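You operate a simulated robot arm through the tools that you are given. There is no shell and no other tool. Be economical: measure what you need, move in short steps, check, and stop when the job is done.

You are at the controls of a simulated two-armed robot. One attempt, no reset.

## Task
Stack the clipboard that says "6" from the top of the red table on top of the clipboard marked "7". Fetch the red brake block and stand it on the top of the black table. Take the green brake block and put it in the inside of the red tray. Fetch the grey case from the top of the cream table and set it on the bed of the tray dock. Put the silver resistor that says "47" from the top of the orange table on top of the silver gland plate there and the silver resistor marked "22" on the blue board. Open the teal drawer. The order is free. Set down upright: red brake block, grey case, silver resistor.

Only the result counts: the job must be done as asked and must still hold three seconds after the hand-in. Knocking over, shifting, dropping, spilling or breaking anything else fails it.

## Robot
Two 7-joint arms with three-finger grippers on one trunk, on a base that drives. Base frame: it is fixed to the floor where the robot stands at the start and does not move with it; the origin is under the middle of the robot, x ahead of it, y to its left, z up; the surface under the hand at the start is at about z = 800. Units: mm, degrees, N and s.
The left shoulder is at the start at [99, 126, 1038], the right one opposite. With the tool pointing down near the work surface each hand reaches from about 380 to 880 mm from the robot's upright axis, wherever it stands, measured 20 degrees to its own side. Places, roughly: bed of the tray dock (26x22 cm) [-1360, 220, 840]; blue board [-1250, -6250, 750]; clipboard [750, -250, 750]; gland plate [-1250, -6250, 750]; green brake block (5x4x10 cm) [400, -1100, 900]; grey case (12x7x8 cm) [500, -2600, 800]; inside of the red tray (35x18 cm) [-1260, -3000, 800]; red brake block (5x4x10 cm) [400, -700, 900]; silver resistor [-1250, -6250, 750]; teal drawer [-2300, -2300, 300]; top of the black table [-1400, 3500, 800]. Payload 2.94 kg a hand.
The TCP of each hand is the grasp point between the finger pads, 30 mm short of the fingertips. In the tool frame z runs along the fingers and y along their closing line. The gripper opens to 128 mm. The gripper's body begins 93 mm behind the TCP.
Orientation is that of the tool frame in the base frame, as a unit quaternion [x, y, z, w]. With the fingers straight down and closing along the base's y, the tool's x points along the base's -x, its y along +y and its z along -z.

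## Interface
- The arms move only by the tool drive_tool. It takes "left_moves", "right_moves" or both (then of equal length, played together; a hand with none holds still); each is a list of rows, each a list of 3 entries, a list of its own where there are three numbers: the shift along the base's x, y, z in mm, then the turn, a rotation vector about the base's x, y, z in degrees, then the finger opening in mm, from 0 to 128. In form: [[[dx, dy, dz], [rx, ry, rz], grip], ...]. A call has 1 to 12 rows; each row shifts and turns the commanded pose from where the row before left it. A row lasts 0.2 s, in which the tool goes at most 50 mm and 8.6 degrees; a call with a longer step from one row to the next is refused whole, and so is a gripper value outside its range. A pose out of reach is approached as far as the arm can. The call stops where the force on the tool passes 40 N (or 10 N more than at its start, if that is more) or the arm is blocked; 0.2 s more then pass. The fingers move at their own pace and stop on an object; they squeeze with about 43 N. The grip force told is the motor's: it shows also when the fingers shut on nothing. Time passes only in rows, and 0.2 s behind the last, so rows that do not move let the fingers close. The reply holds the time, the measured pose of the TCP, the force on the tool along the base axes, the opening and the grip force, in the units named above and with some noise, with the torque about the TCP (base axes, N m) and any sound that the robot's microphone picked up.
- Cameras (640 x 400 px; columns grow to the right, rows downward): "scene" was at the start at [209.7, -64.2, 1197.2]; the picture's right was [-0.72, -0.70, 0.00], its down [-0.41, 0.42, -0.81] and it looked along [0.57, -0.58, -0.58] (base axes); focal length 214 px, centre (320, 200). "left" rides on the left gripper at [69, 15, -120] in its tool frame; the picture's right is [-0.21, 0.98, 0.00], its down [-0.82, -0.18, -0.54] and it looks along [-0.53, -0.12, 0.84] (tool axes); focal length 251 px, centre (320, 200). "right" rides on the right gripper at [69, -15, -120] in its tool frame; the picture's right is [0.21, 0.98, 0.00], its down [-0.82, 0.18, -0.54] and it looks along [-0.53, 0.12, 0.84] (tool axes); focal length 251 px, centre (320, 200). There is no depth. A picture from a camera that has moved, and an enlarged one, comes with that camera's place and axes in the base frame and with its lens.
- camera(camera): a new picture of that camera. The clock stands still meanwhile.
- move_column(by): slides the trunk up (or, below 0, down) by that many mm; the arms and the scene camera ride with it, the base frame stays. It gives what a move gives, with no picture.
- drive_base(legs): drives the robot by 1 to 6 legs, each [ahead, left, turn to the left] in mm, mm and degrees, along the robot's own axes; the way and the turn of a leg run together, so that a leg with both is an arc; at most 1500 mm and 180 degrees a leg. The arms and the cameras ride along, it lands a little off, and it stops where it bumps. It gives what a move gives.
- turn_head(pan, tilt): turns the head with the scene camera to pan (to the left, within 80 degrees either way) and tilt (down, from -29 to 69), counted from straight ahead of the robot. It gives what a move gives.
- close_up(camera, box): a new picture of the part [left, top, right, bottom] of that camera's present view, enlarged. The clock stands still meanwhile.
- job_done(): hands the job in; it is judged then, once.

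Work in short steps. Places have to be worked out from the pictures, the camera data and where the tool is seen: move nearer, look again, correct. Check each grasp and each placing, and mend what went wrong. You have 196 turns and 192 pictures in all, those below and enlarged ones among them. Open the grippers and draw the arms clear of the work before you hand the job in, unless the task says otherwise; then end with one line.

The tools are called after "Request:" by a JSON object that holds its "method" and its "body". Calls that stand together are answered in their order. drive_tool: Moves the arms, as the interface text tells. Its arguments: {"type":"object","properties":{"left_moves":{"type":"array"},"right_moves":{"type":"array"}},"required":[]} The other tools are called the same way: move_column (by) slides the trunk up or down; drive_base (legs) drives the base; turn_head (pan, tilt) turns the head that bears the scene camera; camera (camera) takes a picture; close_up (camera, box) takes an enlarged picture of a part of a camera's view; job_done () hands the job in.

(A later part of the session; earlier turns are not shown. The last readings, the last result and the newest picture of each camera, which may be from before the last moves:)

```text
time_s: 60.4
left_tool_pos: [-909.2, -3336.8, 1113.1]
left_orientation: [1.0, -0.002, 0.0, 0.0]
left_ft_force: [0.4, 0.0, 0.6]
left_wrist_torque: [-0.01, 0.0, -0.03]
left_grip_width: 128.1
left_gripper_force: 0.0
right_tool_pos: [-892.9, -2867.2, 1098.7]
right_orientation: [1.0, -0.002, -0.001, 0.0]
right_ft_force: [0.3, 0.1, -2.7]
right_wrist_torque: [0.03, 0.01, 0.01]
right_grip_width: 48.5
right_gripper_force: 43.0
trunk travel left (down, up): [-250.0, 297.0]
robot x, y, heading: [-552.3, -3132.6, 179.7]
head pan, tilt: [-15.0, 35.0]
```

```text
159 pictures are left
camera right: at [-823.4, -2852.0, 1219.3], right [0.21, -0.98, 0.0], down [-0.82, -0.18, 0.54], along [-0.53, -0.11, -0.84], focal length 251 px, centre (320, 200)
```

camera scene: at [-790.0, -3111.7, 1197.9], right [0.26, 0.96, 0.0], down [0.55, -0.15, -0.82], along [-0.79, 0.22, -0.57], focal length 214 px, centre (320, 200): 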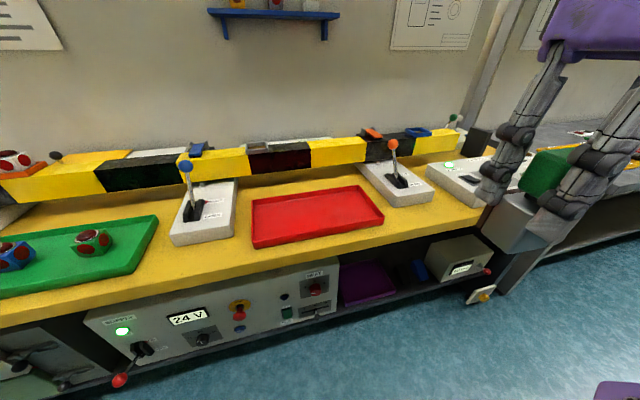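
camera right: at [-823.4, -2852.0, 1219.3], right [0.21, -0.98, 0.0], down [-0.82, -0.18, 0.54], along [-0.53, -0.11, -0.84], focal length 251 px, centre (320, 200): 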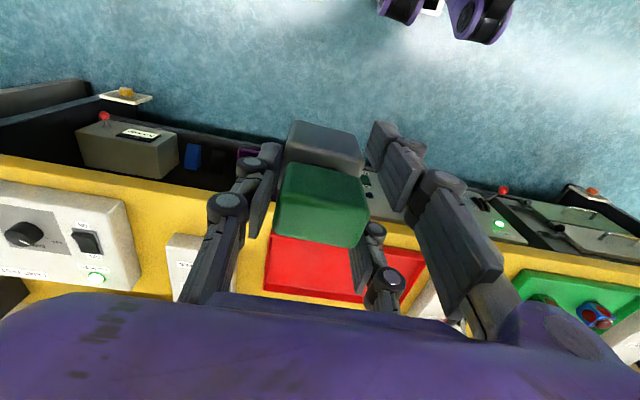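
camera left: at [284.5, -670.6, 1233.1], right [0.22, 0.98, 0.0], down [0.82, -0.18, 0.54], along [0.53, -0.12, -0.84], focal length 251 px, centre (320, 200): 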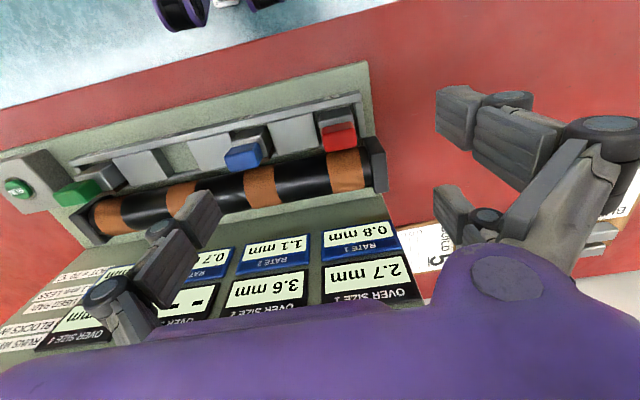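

The tray is centred near (-1265,-2994), with lever boxes either side at y≈-2700 and -3300. I'll carry the block over the tray.

Request:
{"method": "drive_tool", "body": {"right_moves": [[[-41, -14, 0], [0, 0, 0], 20], [[-41, -14, 0], [0, 0, 0], 20], [[-41, -14, 0], [0, 0, 0], 20], [[-41, -14, 0], [0, 0, 0], 20], [[-41, -14, 0], [0, 0, 0], 20], [[-41, -14, -15], [0, 0, 0], 20], [[-41, -14, -25], [0, 0, 0], 20], [[-41, -14, -25], [0, 0, 0], 20], [[-41, -14, -25], [0, 0, 0], 20], [[0, 0, 0], [0, 0, 0], 20]]}}

Request:
{"method": "camera", "body": {"camera": "scene"}}

Request:
{"method": "camera", "body": {"camera": "right"}}

```text
time_s: 62.5
left_tool_pos: [-908.7, -3337.5, 1113.1]
left_orientation: [1.0, -0.002, 0.0, 0.0]
left_ft_force: [0.3, -0.1, -0.2]
left_wrist_torque: [0.04, -0.01, 0.01]
left_grip_width: 128.2
left_gripper_force: 0.1
right_tool_pos: [-1166.1, -2958.6, 1065.3]
right_orientation: [1.0, -0.001, 0.0, 0.0]
right_ft_force: [0.8, -0.2, -3.7]
right_wrist_torque: [0.0, 0.0, 0.04]
right_grip_width: 48.7
right_gripper_force: 43.0
right hand out of reach, approached as far as the arm can: row 7, 8, 9
trunk travel left (down, up): [-250.0, 297.0]
robot x, y, heading: [-552.6, -3132.5, 179.7]
head pan, tilt: [-15.0, 35.0]
```

```text
158 pictures are left
camera scene: at [-789.9, -3111.9, 1197.9], right [0.26, 0.96, 0.0], down [0.55, -0.15, -0.82], along [-0.79, 0.22, -0.57], focal length 214 px, centre (320, 200)
```

scene: 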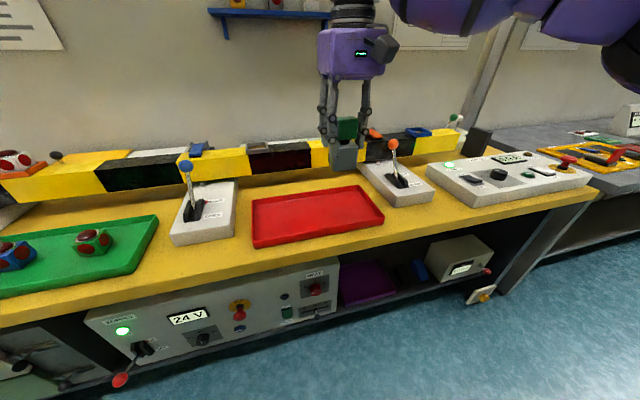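

```text
157 pictures are left
camera right: at [-1097.2, -2943.7, 1186.5], right [0.21, -0.98, 0.0], down [-0.82, -0.18, 0.54], along [-0.53, -0.11, -0.84], focal length 251 px, centre (320, 200)
```

right: 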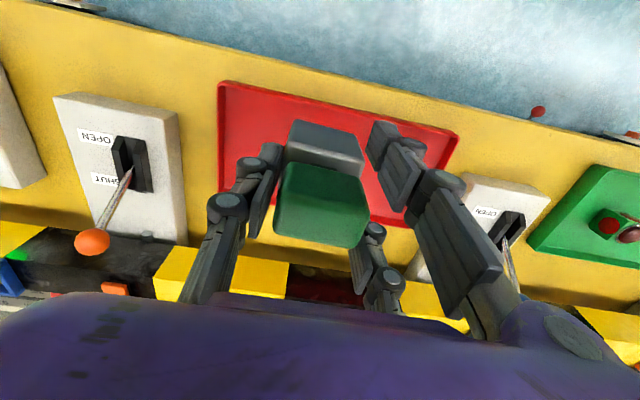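

Reach ran out at this height. The bench edge is at x≈-1096, 540 mm from the axis, so I'll drive 90 mm closer.

Request:
{"method": "drive_base", "body": {"legs": [[90, 0, 0]]}}

Request:
{"method": "camera", "body": {"camera": "right"}}

```text
time_s: 63.6
left_tool_pos: [-997.5, -3337.2, 1112.2]
left_orientation: [1.0, -0.001, 0.0, 0.0]
left_ft_force: [0.4, -0.5, -0.1]
left_wrist_torque: [0.0, -0.02, 0.0]
left_grip_width: 128.0
left_gripper_force: 0.1
right_tool_pos: [-1256.2, -2959.6, 1065.5]
right_orientation: [1.0, -0.001, 0.0, 0.0]
right_ft_force: [-0.6, 0.4, -3.5]
right_wrist_torque: [0.02, -0.05, -0.03]
right_grip_width: 48.9
right_gripper_force: 42.7
trunk travel left (down, up): [-250.0, 297.0]
robot x, y, heading: [-644.6, -3134.6, 179.8]
head pan, tilt: [-15.0, 35.0]
```

```text
156 pictures are left
camera right: at [-1186.4, -2943.7, 1186.3], right [0.21, -0.98, 0.0], down [-0.82, -0.18, 0.54], along [-0.53, -0.11, -0.84], focal length 251 px, centre (320, 200)
```

right: 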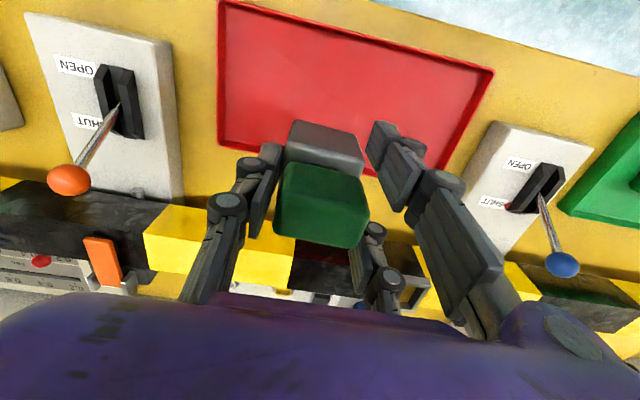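

The tray spans x≈-1179..-1350. I'll shift to (-1262,-2992) and come down to just above release height.

Request:
{"method": "drive_tool", "body": {"right_moves": [[[-6, -32, 0], [0, 0, 0], 20], [[0, 0, -40], [0, 0, 0], 20], [[0, 0, -40], [0, 0, 0], 20], [[0, 0, -40], [0, 0, 0], 20], [[0, 0, -30], [0, 0, 0], 20], [[0, 0, 0], [0, 0, 0], 20]]}}

Request:
{"method": "camera", "body": {"camera": "scene"}}

```text
time_s: 65.0
left_tool_pos: [-997.7, -3337.7, 1112.4]
left_orientation: [1.0, -0.002, 0.0, 0.001]
left_ft_force: [0.2, 0.2, 0.4]
left_wrist_torque: [0.01, 0.02, -0.01]
left_grip_width: 127.9
left_gripper_force: 0.0
right_tool_pos: [-1254.2, -2959.2, 915.5]
right_orientation: [1.0, -0.001, 0.0, 0.0]
right_ft_force: [0.5, 0.8, -2.7]
right_wrist_torque: [0.0, 0.01, -0.01]
right_grip_width: 48.9
right_gripper_force: 42.5
right hand out of reach, approached as far as the arm can: row 1
trunk travel left (down, up): [-250.0, 297.0]
robot x, y, heading: [-640.8, -3135.3, 179.9]
head pan, tilt: [-15.0, 35.0]
```

```text
155 pictures are left
camera scene: at [-878.3, -3111.8, 1198.0], right [0.26, 0.96, 0.0], down [0.55, -0.15, -0.82], along [-0.79, 0.21, -0.57], focal length 214 px, centre (320, 200)
```

scene: 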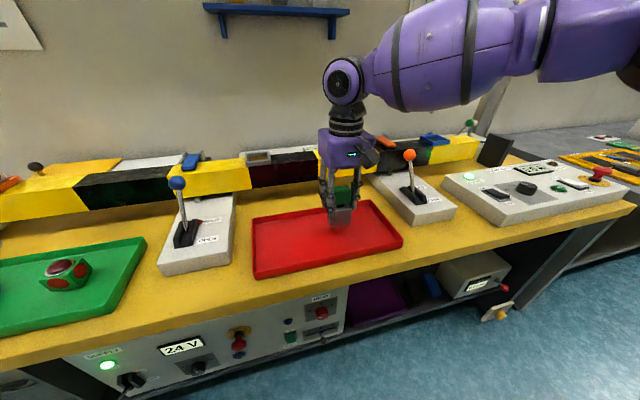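

Now within reach. I'll centre by -30 in y and lower toward the tray floor.

Request:
{"method": "drive_tool", "body": {"right_moves": [[[-4, -30, 0], [0, 0, 0], 20], [[0, 0, -15], [0, 0, 0], 20], [[0, 0, -5], [0, 0, 0], 20], [[0, 0, -2], [0, 0, 0], 20], [[0, 0, 0], [0, 0, 0], 20]]}}

Request:
{"method": "camera", "body": {"camera": "right"}}

```text
time_s: 66.2
left_tool_pos: [-997.8, -3338.2, 1113.0]
left_orientation: [1.0, -0.002, 0.0, 0.0]
left_ft_force: [-0.6, 0.5, -1.3]
left_wrist_torque: [0.04, 0.01, 0.0]
left_grip_width: 128.1
left_gripper_force: 0.0
right_tool_pos: [-1260.3, -2983.8, 893.6]
right_orientation: [1.0, -0.001, 0.001, 0.001]
right_ft_force: [0.2, 0.0, -3.2]
right_wrist_torque: [0.01, -0.01, 0.02]
right_grip_width: 48.9
right_gripper_force: 42.9
right hand out of reach, approached as far as the arm can: row 1
trunk travel left (down, up): [-250.0, 297.0]
robot x, y, heading: [-644.1, -3135.9, 180.1]
head pan, tilt: [-15.0, 35.0]
```

```text
154 pictures are left
camera right: at [-1190.4, -2969.1, 1015.4], right [0.21, -0.98, 0.0], down [-0.82, -0.18, 0.54], along [-0.53, -0.11, -0.84], focal length 251 px, centre (320, 200)
```

right: 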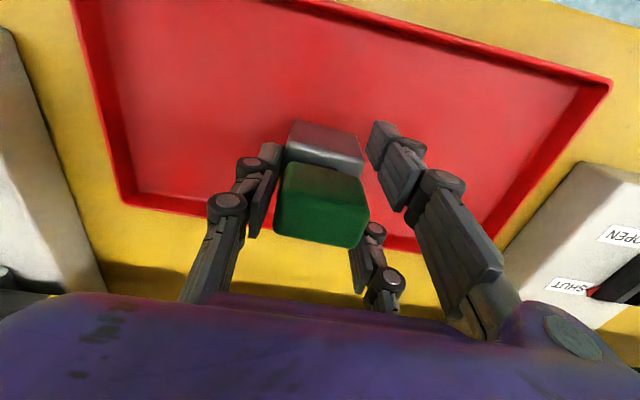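

The block is well inside the tray walls. Lowering in small steps to contact.

Request:
{"method": "drive_tool", "body": {"right_moves": [[[0, 0, -3], [0, 0, 0], 20], [[0, 0, -3], [0, 0, 0], 20], [[0, 0, 0], [0, 0, 0], 20]]}}

```text
time_s: 67.0
left_tool_pos: [-998.3, -3336.4, 1112.7]
left_orientation: [1.0, -0.002, 0.0, 0.0]
left_ft_force: [-0.6, 0.2, -0.1]
left_wrist_torque: [0.02, 0.0, -0.01]
left_grip_width: 128.1
left_gripper_force: 0.1
right_tool_pos: [-1258.4, -2984.2, 888.8]
right_orientation: [1.0, -0.002, 0.001, -0.001]
right_ft_force: [0.6, 0.1, -2.4]
right_wrist_torque: [0.01, -0.01, -0.01]
right_grip_width: 48.8
right_gripper_force: 43.1
trunk travel left (down, up): [-250.0, 297.0]
robot x, y, heading: [-639.6, -3133.3, 179.7]
head pan, tilt: [-15.0, 35.0]
```

No contact yet; continuing down a little.

Request:
{"method": "drive_tool", "body": {"right_moves": [[[0, 0, -3], [0, 0, 0], 20], [[0, 0, -3], [0, 0, 0], 20], [[0, 0, -3], [0, 0, 0], 20], [[0, 0, 0], [0, 0, 0], 20]]}}

```text
time_s: 68.0
left_tool_pos: [-998.3, -3337.8, 1112.4]
left_orientation: [1.0, -0.002, 0.0, -0.001]
left_ft_force: [-0.4, 0.9, -0.9]
left_wrist_torque: [-0.02, 0.0, -0.01]
left_grip_width: 128.0
left_gripper_force: 0.0
right_tool_pos: [-1259.3, -2983.6, 880.2]
right_orientation: [1.0, 0.0, 0.001, -0.001]
right_ft_force: [0.2, -0.5, -2.7]
right_wrist_torque: [-0.01, 0.02, 0.01]
right_grip_width: 48.9
right_gripper_force: 42.7
trunk travel left (down, up): [-250.0, 297.0]
robot x, y, heading: [-644.1, -3138.5, 179.9]
head pan, tilt: [-15.0, 35.0]
```

Request:
{"method": "drive_tool", "body": {"right_moves": [[[0, 0, -3], [0, 0, 0], 20], [[0, 0, -3], [0, 0, 0], 20], [[0, 0, -2], [0, 0, 0], 20], [[0, 0, 0], [0, 0, 0], 20]]}}

Request:
{"method": "close_up", "body": {"camera": "scene", "box": [240, 130, 440, 280]}}

```text
time_s: 69.0
left_tool_pos: [-995.7, -3338.0, 1114.0]
left_orientation: [1.0, -0.002, -0.002, 0.0]
left_ft_force: [-0.4, 0.3, 0.2]
left_wrist_torque: [0.02, 0.0, 0.02]
left_grip_width: 127.9
left_gripper_force: 0.1
right_tool_pos: [-1259.3, -2984.0, 875.6]
right_orientation: [1.0, -0.002, -0.005, 0.001]
right_ft_force: [-6.1, 4.4, 31.9]
right_wrist_torque: [0.13, 0.7, 0.07]
right_grip_width: 49.5
right_gripper_force: 43.5
trunk travel left (down, up): [-250.0, 297.0]
robot x, y, heading: [-639.7, -3134.1, 179.5]
head pan, tilt: [-15.0, 35.0]
```

```text
2.67 times, centred on (340, 205) of scene
camera zoom: at [-876.4, -3111.9, 1198.5], right [0.26, 0.96, 0.0], down [0.55, -0.15, -0.82], along [-0.79, 0.22, -0.57], focal length 572 px, centre (267, 187)
```

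zoom: 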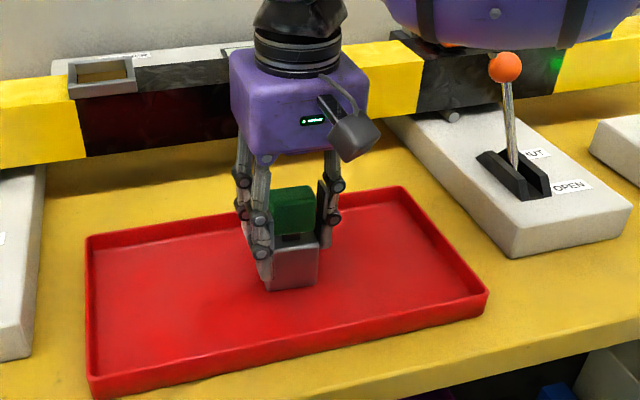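

Contact (32 N). I'll ease up 2 mm, open, and lift straight up.

Request:
{"method": "drive_tool", "body": {"right_moves": [[[0, 0, 2], [0, 0, 0], 20], [[0, 0, 0], [0, 0, 0], 80], [[0, 0, 0], [0, 0, 0], 80], [[0, 0, 20], [0, 0, 0], 80], [[0, 0, 40], [0, 0, 0], 80], [[0, 0, 40], [0, 0, 0], 80], [[0, 0, 40], [0, 0, 0], 80], [[0, 0, 40], [0, 0, 0], 80], [[40, 10, 20], [0, 0, 0], 80], [[45, 10, 0], [0, 0, 0], 80], [[45, 10, 0], [0, 0, 0], 80], [[45, 10, 0], [0, 0, 0], 80]]}}

Request:
{"method": "camera", "body": {"camera": "scene"}}

```text
time_s: 71.7
left_tool_pos: [-995.9, -3336.8, 1114.7]
left_orientation: [1.0, -0.001, 0.0, 0.0]
left_ft_force: [-0.1, -0.9, -0.1]
left_wrist_torque: [-0.04, 0.03, -0.02]
left_grip_width: 128.1
left_gripper_force: 0.0
right_tool_pos: [-1085.9, -2919.9, 1058.2]
right_orientation: [1.0, 0.0, -0.001, 0.0]
right_ft_force: [-0.2, 0.2, 0.2]
right_wrist_torque: [-0.04, 0.04, 0.01]
right_grip_width: 79.9
right_gripper_force: 0.1
right hand out of reach, approached as far as the arm can: row 7, 8
trunk travel left (down, up): [-250.0, 297.0]
robot x, y, heading: [-642.9, -3132.6, 179.7]
head pan, tilt: [-15.0, 35.0]
```

```text
152 pictures are left
camera scene: at [-877.2, -3110.9, 1198.2], right [0.26, 0.96, 0.0], down [0.55, -0.15, -0.82], along [-0.79, 0.21, -0.57], focal length 214 px, centre (320, 200)
```

scene: 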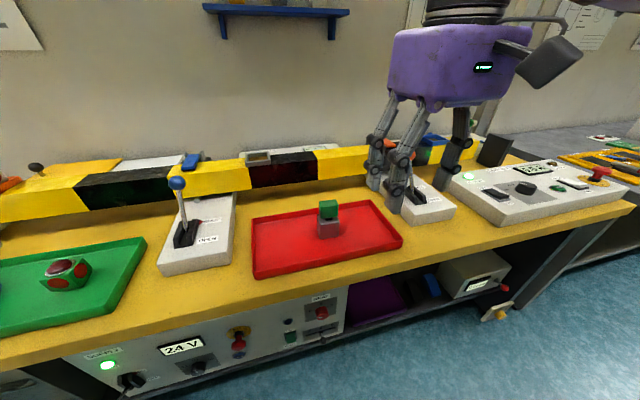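

Green is standing in the tray. Next I look for the teal drawer near (-2300,-2300): back off 300 mm and look to the right and left.

Request:
{"method": "drive_base", "body": {"legs": [[-300, 0, 0]]}}

Request:
{"method": "turn_head", "body": {"pan": -45, "tilt": 20}}

Request:
{"method": "camera", "body": {"camera": "scene"}}

Request:
{"method": "turn_head", "body": {"pan": 45, "tilt": 25}}

Request:
{"method": "camera", "body": {"camera": "scene"}}

```text
time_s: 73.7
left_tool_pos: [-697.0, -3339.3, 1112.5]
left_orientation: [1.0, -0.001, 0.0, 0.0]
left_ft_force: [0.2, -0.9, -0.1]
left_wrist_torque: [-0.01, 0.04, -0.01]
left_grip_width: 127.9
left_gripper_force: 0.0
right_tool_pos: [-787.0, -2921.9, 1059.4]
right_orientation: [1.0, -0.001, 0.0, 0.0]
right_ft_force: [-0.6, 0.9, -0.3]
right_wrist_torque: [0.0, 0.03, -0.01]
right_grip_width: 80.0
right_gripper_force: 0.1
trunk travel left (down, up): [-250.0, 297.0]
robot x, y, heading: [-341.0, -3136.3, 179.7]
head pan, tilt: [-15.0, 35.0]
```

```text
time_s: 74.7
left_tool_pos: [-697.4, -3338.7, 1112.5]
left_orientation: [1.0, -0.002, -0.001, 0.0]
left_ft_force: [-0.5, 0.1, -0.2]
left_wrist_torque: [0.0, 0.0, 0.01]
left_grip_width: 127.8
left_gripper_force: 0.1
right_tool_pos: [-787.7, -2922.0, 1059.7]
right_orientation: [1.0, -0.001, 0.0, 0.0]
right_ft_force: [-0.3, 0.4, 0.1]
right_wrist_torque: [0.01, -0.02, -0.01]
right_grip_width: 80.2
right_gripper_force: 0.1
trunk travel left (down, up): [-250.0, 297.0]
robot x, y, heading: [-340.0, -3137.6, 179.8]
head pan, tilt: [-45.0, 20.0]
```

```text
151 pictures are left
camera scene: at [-558.8, -3069.9, 1221.7], right [0.71, 0.71, 0.0], down [0.24, -0.24, -0.94], along [-0.66, 0.67, -0.34], focal length 214 px, centre (320, 200)
```

scene: 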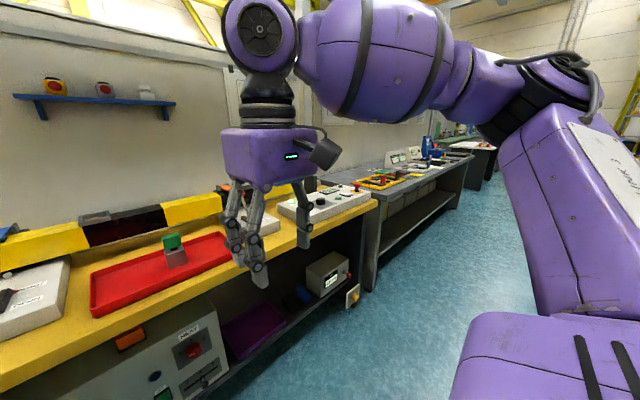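

```text
time_s: 76.3
left_tool_pos: [-696.3, -3338.3, 1113.0]
left_orientation: [1.0, -0.002, 0.001, 0.0]
left_ft_force: [1.8, -0.3, -0.3]
left_wrist_torque: [-0.01, 0.0, -0.01]
left_grip_width: 128.0
left_gripper_force: 0.0
right_tool_pos: [-787.6, -2922.0, 1057.5]
right_orientation: [1.0, -0.001, 0.0, 0.0]
right_ft_force: [-0.6, -0.7, -0.2]
right_wrist_torque: [0.01, 0.03, -0.01]
right_grip_width: 79.9
right_gripper_force: 0.2
trunk travel left (down, up): [-250.0, 297.0]
robot x, y, heading: [-341.8, -3132.1, 179.9]
head pan, tilt: [45.0, 25.0]
```

```text
150 pictures are left
camera scene: at [-558.5, -3200.8, 1213.7], right [-0.7, 0.71, 0.0], down [0.3, 0.3, -0.91], along [-0.64, -0.64, -0.42], focal length 214 px, centre (320, 200)
```

scene: 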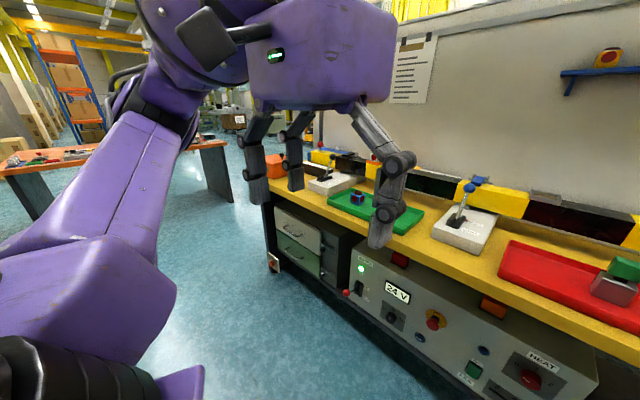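

The drawer at that place is behind the wall, so I'll do the orange table first and look from there. Turn left to face -y and drive down the aisle.

Request:
{"method": "drive_base", "body": {"legs": [[0, 0, 90], [1500, 0, 0], [600, -600, 0]]}}

Request:
{"method": "turn_head", "body": {"pan": -10, "tilt": 25}}

Request:
{"method": "camera", "body": {"camera": "scene"}}

Request:
{"method": "turn_head", "body": {"pan": -75, "tilt": 15}}

Request:
{"method": "camera", "body": {"camera": "scene"}}

```text
time_s: 92.9
left_tool_pos: [-751.5, -5596.0, 1111.9]
left_orientation: [0.71, 0.704, 0.0, 0.0]
left_ft_force: [-0.4, 0.4, 1.2]
left_wrist_torque: [0.01, 0.0, 0.01]
left_grip_width: 128.0
left_gripper_force: 0.1
right_tool_pos: [-1169.9, -5684.4, 1058.3]
right_orientation: [0.71, 0.705, 0.0, 0.0]
right_ft_force: [-0.1, -0.4, -0.3]
right_wrist_torque: [0.02, -0.02, 0.01]
right_grip_width: 79.8
right_gripper_force: 0.0
trunk travel left (down, up): [-250.0, 297.0]
robot x, y, heading: [-955.4, -5240.6, -90.4]
head pan, tilt: [45.0, 25.0]
```

```text
time_s: 94.1
left_tool_pos: [-752.3, -5595.0, 1112.6]
left_orientation: [0.71, 0.704, 0.001, 0.0]
left_ft_force: [0.0, 0.0, 0.0]
left_wrist_torque: [0.0, -0.03, 0.0]
left_grip_width: 127.9
left_gripper_force: 0.0
right_tool_pos: [-1169.8, -5683.0, 1057.5]
right_orientation: [0.709, 0.705, 0.0, 0.0]
right_ft_force: [-0.1, 0.2, -0.7]
right_wrist_torque: [0.0, 0.03, 0.0]
right_grip_width: 79.9
right_gripper_force: 0.1
trunk travel left (down, up): [-250.0, 297.0]
robot x, y, heading: [-955.8, -5235.4, -90.6]
head pan, tilt: [-10.0, 25.0]
```

```text
149 pictures are left
camera scene: at [-972.8, -5481.5, 1213.7], right [-0.98, 0.18, 0.0], down [0.08, 0.42, -0.91], along [-0.16, -0.89, -0.42], focal length 214 px, centre (320, 200)
```

scene: 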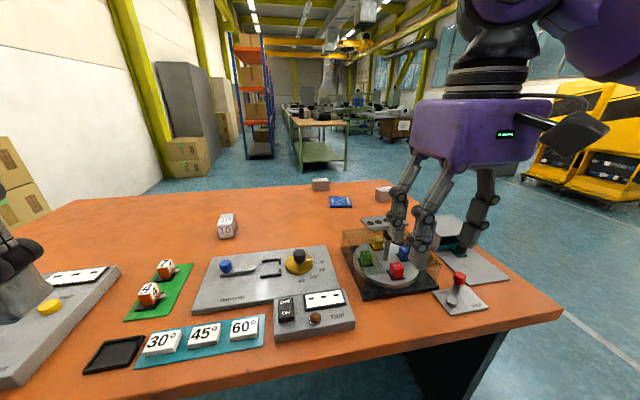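

```text
time_s: 95.5
left_tool_pos: [-751.9, -5595.5, 1112.6]
left_orientation: [0.71, 0.704, 0.0, 0.0]
left_ft_force: [0.0, 0.3, -0.5]
left_wrist_torque: [0.01, -0.01, 0.02]
left_grip_width: 128.1
left_gripper_force: 0.0
right_tool_pos: [-1170.3, -5684.3, 1058.6]
right_orientation: [0.709, 0.705, 0.001, 0.0]
right_ft_force: [0.1, -0.9, -0.2]
right_wrist_torque: [0.0, 0.0, 0.02]
right_grip_width: 80.1
right_gripper_force: 0.1
trunk travel left (down, up): [-250.0, 297.0]
robot x, y, heading: [-952.2, -5241.9, -90.7]
head pan, tilt: [-75.0, 15.0]
```

```text
148 pictures are left
camera scene: at [-1046.6, -5414.4, 1229.9], right [-0.25, 0.97, 0.0], down [0.25, 0.07, -0.97], along [-0.93, -0.24, -0.26], focal length 214 px, centre (320, 200)
```

scene: 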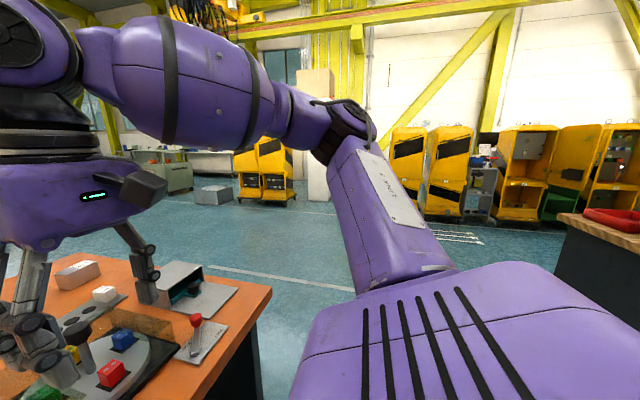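

I see the orange table: near edge y≈-5700, west edge x≈-1600, blue board perhaps near (-1243,-6420). I'll zoom in on the objects.

Request:
{"method": "turn_head", "body": {"pan": -8, "tilt": 22}}

Request:
{"method": "close_up", "body": {"camera": "scene", "box": [190, 160, 440, 316]}}

Request:
{"method": "close_up", "body": {"camera": "scene", "box": [290, 160, 420, 241]}}

Request:
{"method": "camera", "body": {"camera": "right"}}

```text
time_s: 96.9
left_tool_pos: [-752.5, -5595.7, 1112.9]
left_orientation: [0.711, 0.704, 0.0, 0.0]
left_ft_force: [0.4, -0.1, -0.1]
left_wrist_torque: [-0.03, 0.03, -0.02]
left_grip_width: 128.1
left_gripper_force: 0.0
right_tool_pos: [-1168.4, -5683.9, 1058.3]
right_orientation: [0.709, 0.705, -0.001, -0.001]
right_ft_force: [0.0, 0.2, 0.9]
right_wrist_torque: [0.0, -0.03, 0.0]
right_grip_width: 80.0
right_gripper_force: 0.1
trunk travel left (down, up): [-250.0, 297.0]
robot x, y, heading: [-952.4, -5238.9, -90.5]
head pan, tilt: [-8.0, 22.0]
```

```text
2.56 times, centred on (315, 238) of scene
camera zoom: at [-969.9, -5482.7, 1218.5], right [-0.99, 0.15, 0.0], down [0.06, 0.37, -0.93], along [-0.14, -0.92, -0.37], focal length 549 px, centre (333, 103)
```

zoom: 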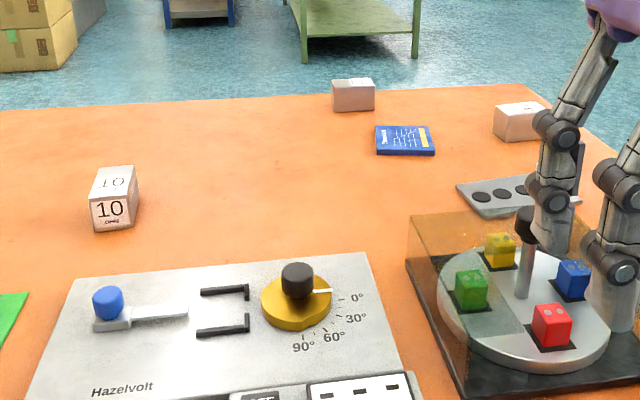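

```text
4.92 times, centred on (355, 200) of scene
camera zoom: at [-969.9, -5482.7, 1218.5], right [-0.99, 0.15, 0.0], down [0.06, 0.37, -0.93], along [-0.14, -0.92, -0.37], focal length 1056 px, centre (148, 198)
```

zoom: 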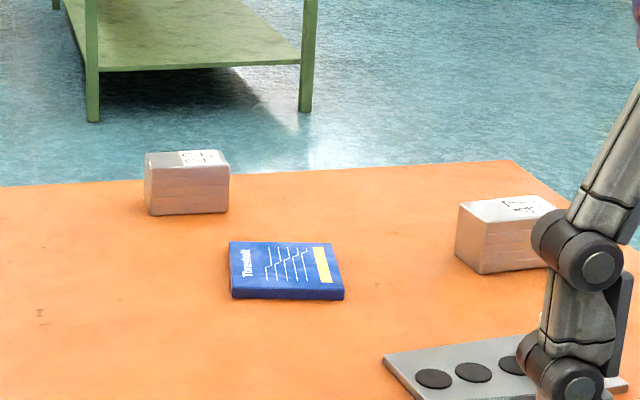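

```text
145 pictures are left
camera right: at [-1183.9, -5614.8, 1179.2], right [0.98, 0.21, 0.0], down [0.17, -0.82, 0.54], along [0.11, -0.53, -0.84], focal length 251 px, centre (320, 200)
```

right: 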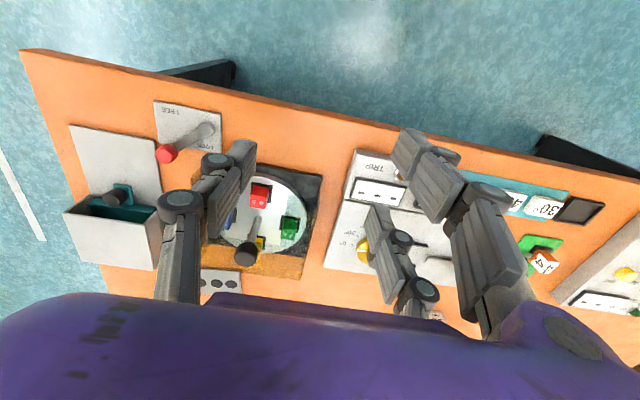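

Two unlabelled-from-here resistors sit at the back, plus a gland plate (three holes) and a blue board. The west side reaches them all, so I'll drive around to it and face +x.

Request:
{"method": "drive_base", "body": {"legs": [[0, -1195, 0], [1210, 0, 0], [0, 0, 90]]}}

Request:
{"method": "turn_head", "body": {"pan": 0, "tilt": 35}}

Request:
{"method": "camera", "body": {"camera": "scene"}}

```text
time_s: 117.2
left_tool_pos: [-1814.9, -6228.3, 1113.8]
left_orientation: [0.007, 1.0, 0.0, -0.001]
left_ft_force: [-0.2, 0.1, -0.1]
left_wrist_torque: [-0.04, -0.01, -0.01]
left_grip_width: 127.8
left_gripper_force: 0.1
right_tool_pos: [-1728.4, -6646.8, 1058.7]
right_orientation: [0.007, 1.0, 0.0, 0.0]
right_ft_force: [1.1, -0.2, -0.9]
right_wrist_torque: [0.0, -0.02, -0.01]
right_grip_width: 79.9
right_gripper_force: 0.1
trunk travel left (down, up): [-250.0, 297.0]
robot x, y, heading: [-2175.1, -6432.7, -0.5]
head pan, tilt: [-8.0, 22.0]
```

```text
time_s: 117.9
left_tool_pos: [-1814.8, -6229.6, 1113.4]
left_orientation: [0.006, 1.0, 0.001, 0.0]
left_ft_force: [-0.4, 0.0, -0.9]
left_wrist_torque: [0.03, 0.02, 0.0]
left_grip_width: 127.9
left_gripper_force: 0.1
right_tool_pos: [-1728.0, -6647.3, 1057.4]
right_orientation: [0.007, 1.0, 0.0, 0.0]
right_ft_force: [-0.9, -0.2, -0.3]
right_wrist_torque: [0.02, 0.02, -0.02]
right_grip_width: 79.8
right_gripper_force: 0.1
trunk travel left (down, up): [-250.0, 297.0]
robot x, y, heading: [-2165.4, -6430.5, -0.8]
head pan, tilt: [0.0, 35.0]
```

```text
144 pictures are left
camera scene: at [-1934.6, -6434.2, 1198.0], right [-0.01, -1.0, 0.0], down [-0.57, 0.01, -0.82], along [0.82, -0.01, -0.57], focal length 214 px, centre (320, 200)
```

scene: 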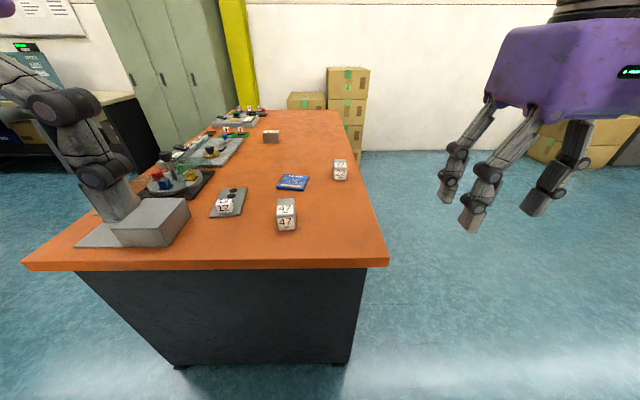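

Labels face this side. Zooming in on them.

Request:
{"method": "close_up", "body": {"camera": "scene", "box": [190, 140, 370, 252]}}

```text
3.56 times, centred on (280, 196) of scene
camera zoom: at [-1934.6, -6434.2, 1198.0], right [-0.01, -1.0, 0.0], down [-0.57, 0.01, -0.82], along [0.82, -0.01, -0.57], focal length 763 px, centre (462, 214)
```

zoom: 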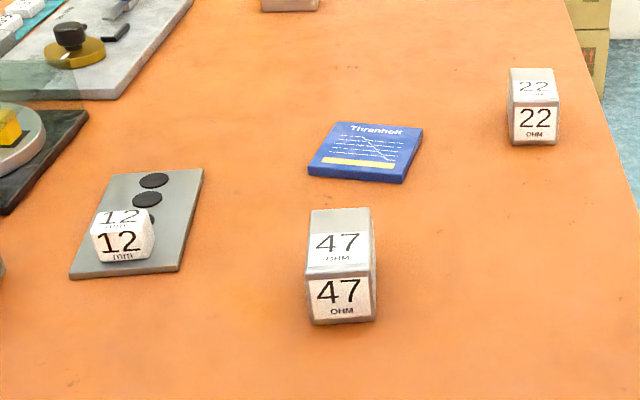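

"47" is the near block at about (-1446,-6345), "22" near (-1163,-6521), the blue board near (-1228,-6343) and the gland plate near (-1349,-6143) with a "12 mm" block on its near end. I'll drive 230 mm closer.

Request:
{"method": "drive_base", "body": {"legs": [[230, 0, 0.6]]}}

Request:
{"method": "camera", "body": {"camera": "left"}}

Request:
{"method": "camera", "body": {"camera": "right"}}

Request:
{"method": "camera", "body": {"camera": "scene"}}

```text
time_s: 119.7
left_tool_pos: [-1586.8, -6228.1, 1112.5]
left_orientation: [0.002, 1.0, 0.0, 0.0]
left_ft_force: [0.4, -0.2, 0.0]
left_wrist_torque: [0.0, 0.04, 0.02]
left_grip_width: 127.9
left_gripper_force: 0.0
right_tool_pos: [-1496.2, -6644.3, 1058.4]
right_orientation: [0.0, 1.0, 0.0, 0.0]
right_ft_force: [0.5, -0.4, 0.1]
right_wrist_torque: [-0.02, 0.05, -0.02]
right_grip_width: 80.0
right_gripper_force: 0.0
trunk travel left (down, up): [-250.0, 297.0]
robot x, y, heading: [-1942.7, -6429.5, -0.2]
head pan, tilt: [0.0, 35.0]
```

```text
142 pictures are left
camera left: at [-1655.0, -6212.9, 1233.0], right [0.22, 0.98, 0.0], down [0.82, -0.18, 0.54], along [0.53, -0.12, -0.84], focal length 251 px, centre (320, 200)
```

left: 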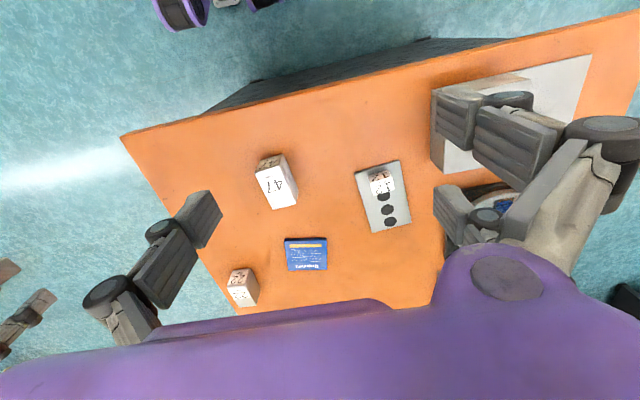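

```text
141 pictures are left
camera right: at [-1565.1, -6659.5, 1179.1], right [-0.21, 0.98, 0.0], down [0.82, 0.18, 0.54], along [0.53, 0.11, -0.84], focal length 251 px, centre (320, 200)
```

right: 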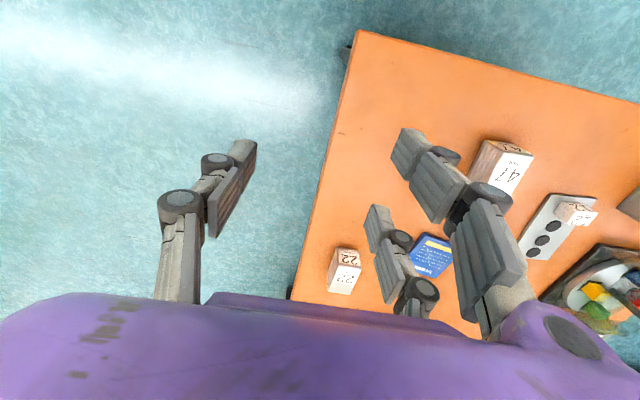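

```text
140 pictures are left
camera scene: at [-1704.4, -6433.6, 1197.9], right [0.0, -1.0, 0.0], down [-0.57, 0.0, -0.82], along [0.82, 0.0, -0.57], focal length 214 px, centre (320, 200)
```

scene: 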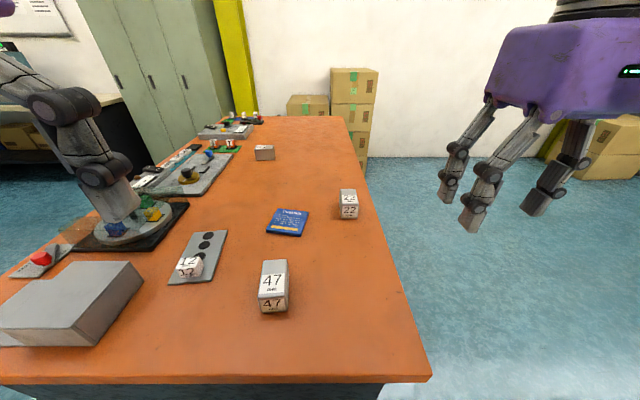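

Left and scene views agree: 47 at (-1450,-6343), top ≈835, turned about +7.5°, same as the gland plate. I'll bring the left hand above it.

Request:
{"method": "drive_tool", "body": {"left_moves": [[[23, -19, -35], [0, 0, 7.5], 84], [[23, -19, -35], [0, 0, 0], 84], [[23, -19, -35], [0, 0, 0], 84], [[23, -19, -35], [0, 0, 0], 84], [[23, -19, -35], [0, 0, 0], 84], [[22, -20, -30], [0, 0, 0], 84], [[0, 0, 0], [0, 0, 0], 84]]}}

Request:
{"method": "camera", "body": {"camera": "left"}}

Request:
{"method": "camera", "body": {"camera": "scene"}}

```text
time_s: 121.2
left_tool_pos: [-1450.8, -6342.8, 906.8]
left_orientation: [-0.064, 0.998, 0.0, 0.001]
left_ft_force: [-0.2, 0.8, -0.6]
left_wrist_torque: [-0.03, 0.03, -0.01]
left_grip_width: 83.6
left_gripper_force: 0.0
right_tool_pos: [-1497.3, -6644.3, 1058.8]
right_orientation: [0.0, 1.0, 0.0, 0.001]
right_ft_force: [-0.2, -0.6, 0.5]
right_wrist_torque: [0.0, 0.01, -0.02]
right_grip_width: 80.1
right_gripper_force: 0.0
trunk travel left (down, up): [-250.0, 297.0]
robot x, y, heading: [-1943.9, -6431.5, -0.4]
head pan, tilt: [0.0, 35.0]
```

```text
139 pictures are left
camera left: at [-1520.5, -6337.2, 1027.4], right [0.09, 1.0, 0.0], down [0.84, -0.07, 0.54], along [0.54, -0.05, -0.84], focal length 251 px, centre (320, 200)
```

left: 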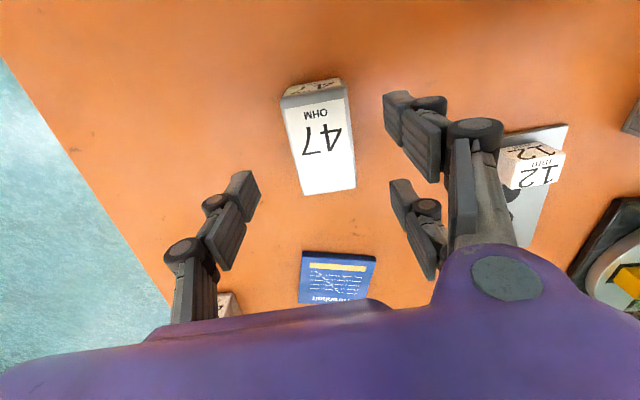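

```text
138 pictures are left
camera scene: at [-1705.3, -6433.3, 1198.1], right [0.0, -1.0, 0.0], down [-0.57, 0.0, -0.82], along [0.82, 0.0, -0.57], focal length 214 px, centre (320, 200)
```

scene: 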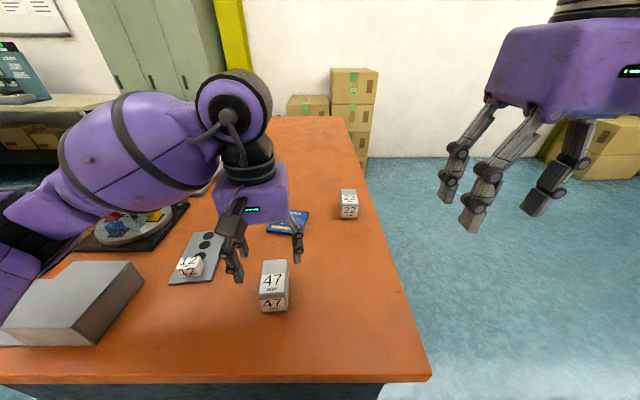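

In the closer view the block is at (-1447,-6342), turned ~4°. I'll correct the yaw by -3.5°, lower to TCP 824 and close.

Request:
{"method": "drive_tool", "body": {"left_moves": [[[3, 1, -30], [0, 0, -3.5], 84], [[0, 0, -30], [0, 0, 0], 84], [[0, 0, -22], [0, 0, 0], 84], [[0, 0, 0], [0, 0, 0], 30], [[0, 0, 0], [0, 0, 0], 30], [[0, 0, 0], [0, 0, 0], 30], [[0, 0, 0], [0, 0, 0], 30]]}}

Request:
{"method": "camera", "body": {"camera": "left"}}

```text
time_s: 122.8
left_tool_pos: [-1448.1, -6342.9, 825.6]
left_orientation: [-0.033, 0.999, 0.0, 0.001]
left_ft_force: [1.3, 0.7, 0.1]
left_wrist_torque: [0.03, -0.08, 0.03]
left_grip_width: 49.6
left_gripper_force: 43.0
right_tool_pos: [-1496.1, -6644.7, 1059.5]
right_orientation: [0.001, 1.0, 0.0, 0.0]
right_ft_force: [0.4, -0.6, 0.5]
right_wrist_torque: [0.01, -0.02, -0.04]
right_grip_width: 80.0
right_gripper_force: 0.1
trunk travel left (down, up): [-250.0, 297.0]
robot x, y, heading: [-1940.1, -6428.5, -0.1]
head pan, tilt: [0.0, 35.0]
```

```text
137 pictures are left
camera left: at [-1516.1, -6332.4, 945.9], right [0.15, 0.99, 0.0], down [0.83, -0.12, 0.54], along [0.54, -0.08, -0.84], focal length 251 px, centre (320, 200)
```

left: 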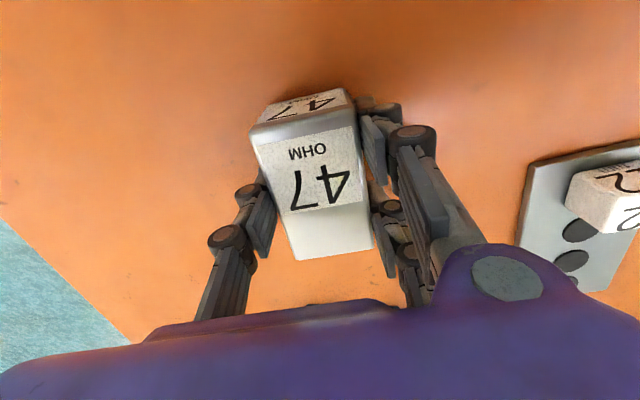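

Gripped (49.6 mm). I'll lift it 110 mm and carry it over the free end of the gland plate, near (-1318,-6140).

Request:
{"method": "drive_tool", "body": {"left_moves": [[[0, 0, 20], [0, 0, 0], 30], [[0, 0, 45], [0, 0, 0], 30], [[0, 0, 45], [0, 0, 0], 30], [[26, 38, 0], [0, 0, 0], 30], [[26, 38, 0], [0, 0, 0], 30], [[26, 38, 0], [0, 0, 0], 30], [[26, 38, 0], [0, 0, 0], 30], [[26, 38, 0], [0, 0, 0], 30], [[0, 13, 0], [0, 0, 0], 30], [[0, 0, 0], [0, 0, 0], 30]]}}

Request:
{"method": "camera", "body": {"camera": "left"}}

Request:
{"method": "camera", "body": {"camera": "scene"}}

```text
time_s: 125.0
left_tool_pos: [-1316.9, -6138.5, 936.0]
left_orientation: [-0.034, 0.999, 0.0, -0.001]
left_ft_force: [0.3, 0.4, -2.6]
left_wrist_torque: [0.03, 0.01, 0.01]
left_grip_width: 49.2
left_gripper_force: 42.8
right_tool_pos: [-1495.4, -6643.4, 1057.9]
right_orientation: [0.001, 1.0, 0.0, 0.0]
right_ft_force: [0.6, 0.0, -0.5]
right_wrist_torque: [-0.02, -0.01, 0.02]
right_grip_width: 79.8
right_gripper_force: 0.1
trunk travel left (down, up): [-250.0, 297.0]
robot x, y, heading: [-1941.4, -6434.1, -0.1]
head pan, tilt: [0.0, 35.0]
```

```text
136 pictures are left
camera left: at [-1386.0, -6127.9, 1056.2], right [0.15, 0.99, 0.0], down [0.83, -0.12, 0.54], along [0.54, -0.08, -0.84], focal length 251 px, centre (320, 200)
```

left: 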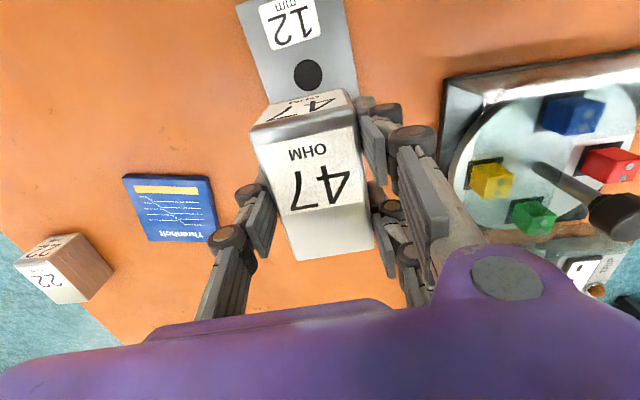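

```text
135 pictures are left
camera scene: at [-1704.3, -6433.6, 1197.8], right [0.0, -1.0, 0.0], down [-0.57, 0.0, -0.82], along [0.82, 0.0, -0.57], focal length 214 px, centre (320, 200)
```

scene: 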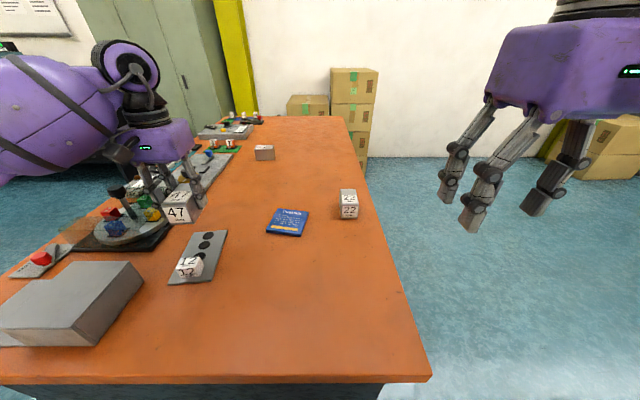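

Plate centreline at the block is y≈-6142, the 12 mm block ends at x≈-1384 and 47's front face is at -1360, so the fit is good. Shift -3 mm in y and lower to TCP ~838.

Request:
{"method": "drive_tool", "body": {"left_moves": [[[0, -3, -30], [0, 0, 0], 30], [[0, 0, -40], [0, 0, 0], 30], [[0, 0, -25], [0, 0, 0], 30], [[0, 0, -4], [0, 0, 0], 30], [[0, 0, 0], [0, 0, 0], 30]]}}

Request:
{"method": "camera", "body": {"camera": "left"}}

Request:
{"method": "close_up", "body": {"camera": "scene", "box": [100, 170, 260, 290]}}

```text
time_s: 126.2
left_tool_pos: [-1317.7, -6140.7, 836.6]
left_orientation: [-0.034, 0.999, 0.001, -0.001]
left_ft_force: [0.4, 0.4, -2.7]
left_wrist_torque: [0.0, -0.02, -0.03]
left_grip_width: 49.3
left_gripper_force: 43.4
right_tool_pos: [-1496.0, -6644.4, 1058.3]
right_orientation: [0.0, 1.0, 0.0, 0.0]
right_ft_force: [-0.1, -0.7, -0.8]
right_wrist_torque: [-0.02, 0.0, 0.03]
right_grip_width: 80.0
right_gripper_force: 0.1
trunk travel left (down, up): [-250.0, 297.0]
robot x, y, heading: [-1944.4, -6431.3, -0.3]
head pan, tilt: [0.0, 35.0]
```

```text
134 pictures are left
camera left: at [-1385.9, -6131.5, 956.7], right [0.15, 0.99, 0.0], down [0.83, -0.12, 0.54], along [0.54, -0.08, -0.84], focal length 251 px, centre (320, 200)
```

left: 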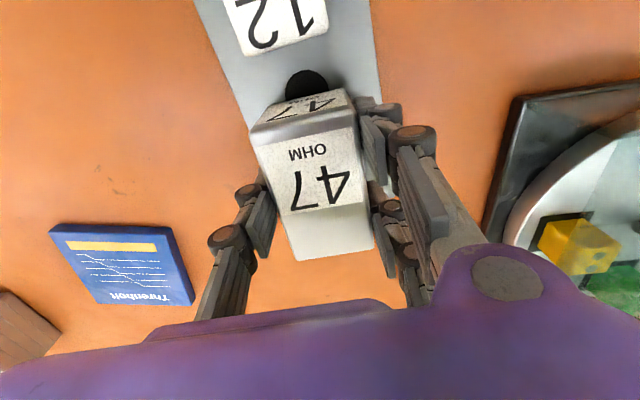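

```text
3.33 times, centred on (180, 230) of scene
camera zoom: at [-1704.5, -6433.5, 1197.9], right [0.0, -1.0, 0.0], down [-0.57, 0.0, -0.82], along [0.82, 0.0, -0.57], focal length 715 px, centre (787, 100)
```

zoom: 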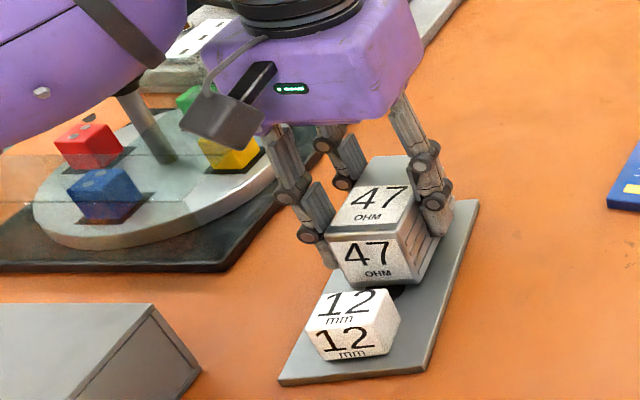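

Looks well placed with a gap to the 12 mm block. Lowering gently to contact.

Request:
{"method": "drive_tool", "body": {"left_moves": [[[0, 0, -2], [0, 0, 0], 30], [[0, 0, -2], [0, 0, 0], 30], [[0, 0, 0], [0, 0, 0], 30]]}}

```text
time_s: 127.0
left_tool_pos: [-1316.7, -6141.6, 833.2]
left_orientation: [-0.034, 0.999, 0.0, 0.001]
left_ft_force: [0.1, -0.1, 4.5]
left_wrist_torque: [0.07, 0.33, -0.04]
left_grip_width: 49.6
left_gripper_force: 43.1
right_tool_pos: [-1496.7, -6645.2, 1059.4]
right_orientation: [0.002, 1.0, 0.0, 0.001]
right_ft_force: [0.7, -0.2, 0.1]
right_wrist_torque: [-0.03, 0.02, 0.01]
right_grip_width: 80.0
right_gripper_force: 0.0
trunk travel left (down, up): [-250.0, 297.0]
robot x, y, heading: [-1940.4, -6428.8, -0.1]
head pan, tilt: [0.0, 35.0]
```

Seated. I'll open and withdraw the left hand while the right hand goes above the "22" block (≈(-1163,-6522)).

Request:
{"method": "drive_tool", "body": {"left_moves": [[[0, 0, 0], [0, 0, 0], 74], [[0, 0, 0], [0, 0, 0], 74], [[0, 0, 20], [0, 0, 0], 74], [[0, 0, 45], [0, 0, 0], 74], [[0, 0, 45], [0, 0, 0], 74], [[0, 0, 45], [0, 0, 0], 80], [[-30, 0, 30], [0, 0, 0], 80], [[-45, 0, 0], [0, 0, 0], 80], [[-45, 0, 0], [0, 0, 0], 80], [[-45, 0, 0], [0, 0, 0], 80]], "right_moves": [[[0, 0, 0], [0, 0, 0], 84], [[38, 13, -12], [0, 0, 0], 84], [[38, 13, -12], [0, 0, 0], 84], [[38, 13, -12], [0, 0, 0], 84], [[38, 13, -12], [0, 0, 0], 84], [[38, 13, -12], [0, 0, 0], 84], [[38, 13, -12], [0, 0, 0], 84], [[38, 13, -12], [0, 0, 0], 84], [[38, 13, -12], [0, 0, 0], 84], [[0, 0, -10], [0, 0, 0], 84]]}}

Request:
{"method": "camera", "body": {"camera": "right"}}

Request:
{"method": "camera", "body": {"camera": "scene"}}

```text
time_s: 129.2
left_tool_pos: [-1483.7, -6142.9, 1017.8]
left_orientation: [-0.033, 0.999, 0.0, 0.002]
left_ft_force: [0.7, 0.1, -0.1]
left_wrist_torque: [-0.03, -0.04, 0.0]
left_grip_width: 80.1
left_gripper_force: 0.1
right_tool_pos: [-1325.4, -6590.5, 997.0]
right_orientation: [0.001, 1.0, 0.0, 0.001]
right_ft_force: [-1.0, -0.1, -0.1]
right_wrist_torque: [0.02, 0.0, 0.0]
right_grip_width: 83.8
right_gripper_force: 0.1
right hand out of reach, approached as far as the arm can: row 6, 7, 8, 9
trunk travel left (down, up): [-250.0, 297.0]
robot x, y, heading: [-1944.2, -6430.8, -0.2]
head pan, tilt: [0.0, 35.0]
```

```text
132 pictures are left
camera right: at [-1394.4, -6605.6, 1117.1], right [-0.21, 0.98, 0.0], down [0.82, 0.18, 0.54], along [0.53, 0.11, -0.84], focal length 251 px, centre (320, 200)
```

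right: 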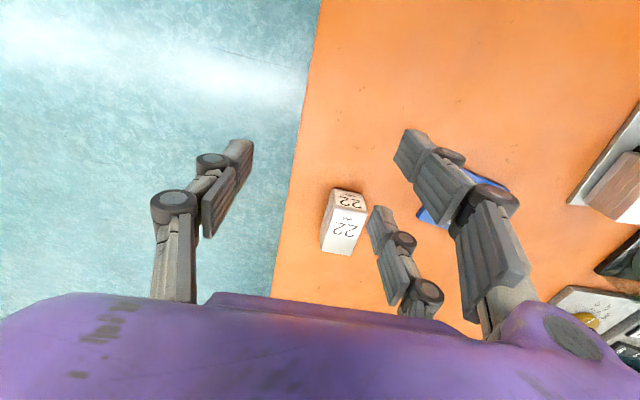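

```text
131 pictures are left
camera scene: at [-1706.0, -6433.5, 1198.2], right [0.0, -1.0, 0.0], down [-0.57, 0.0, -0.82], along [0.82, 0.0, -0.57], focal length 214 px, centre (320, 200)
```

scene: 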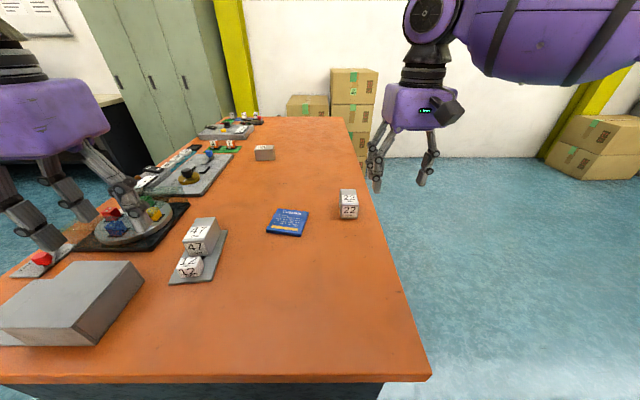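

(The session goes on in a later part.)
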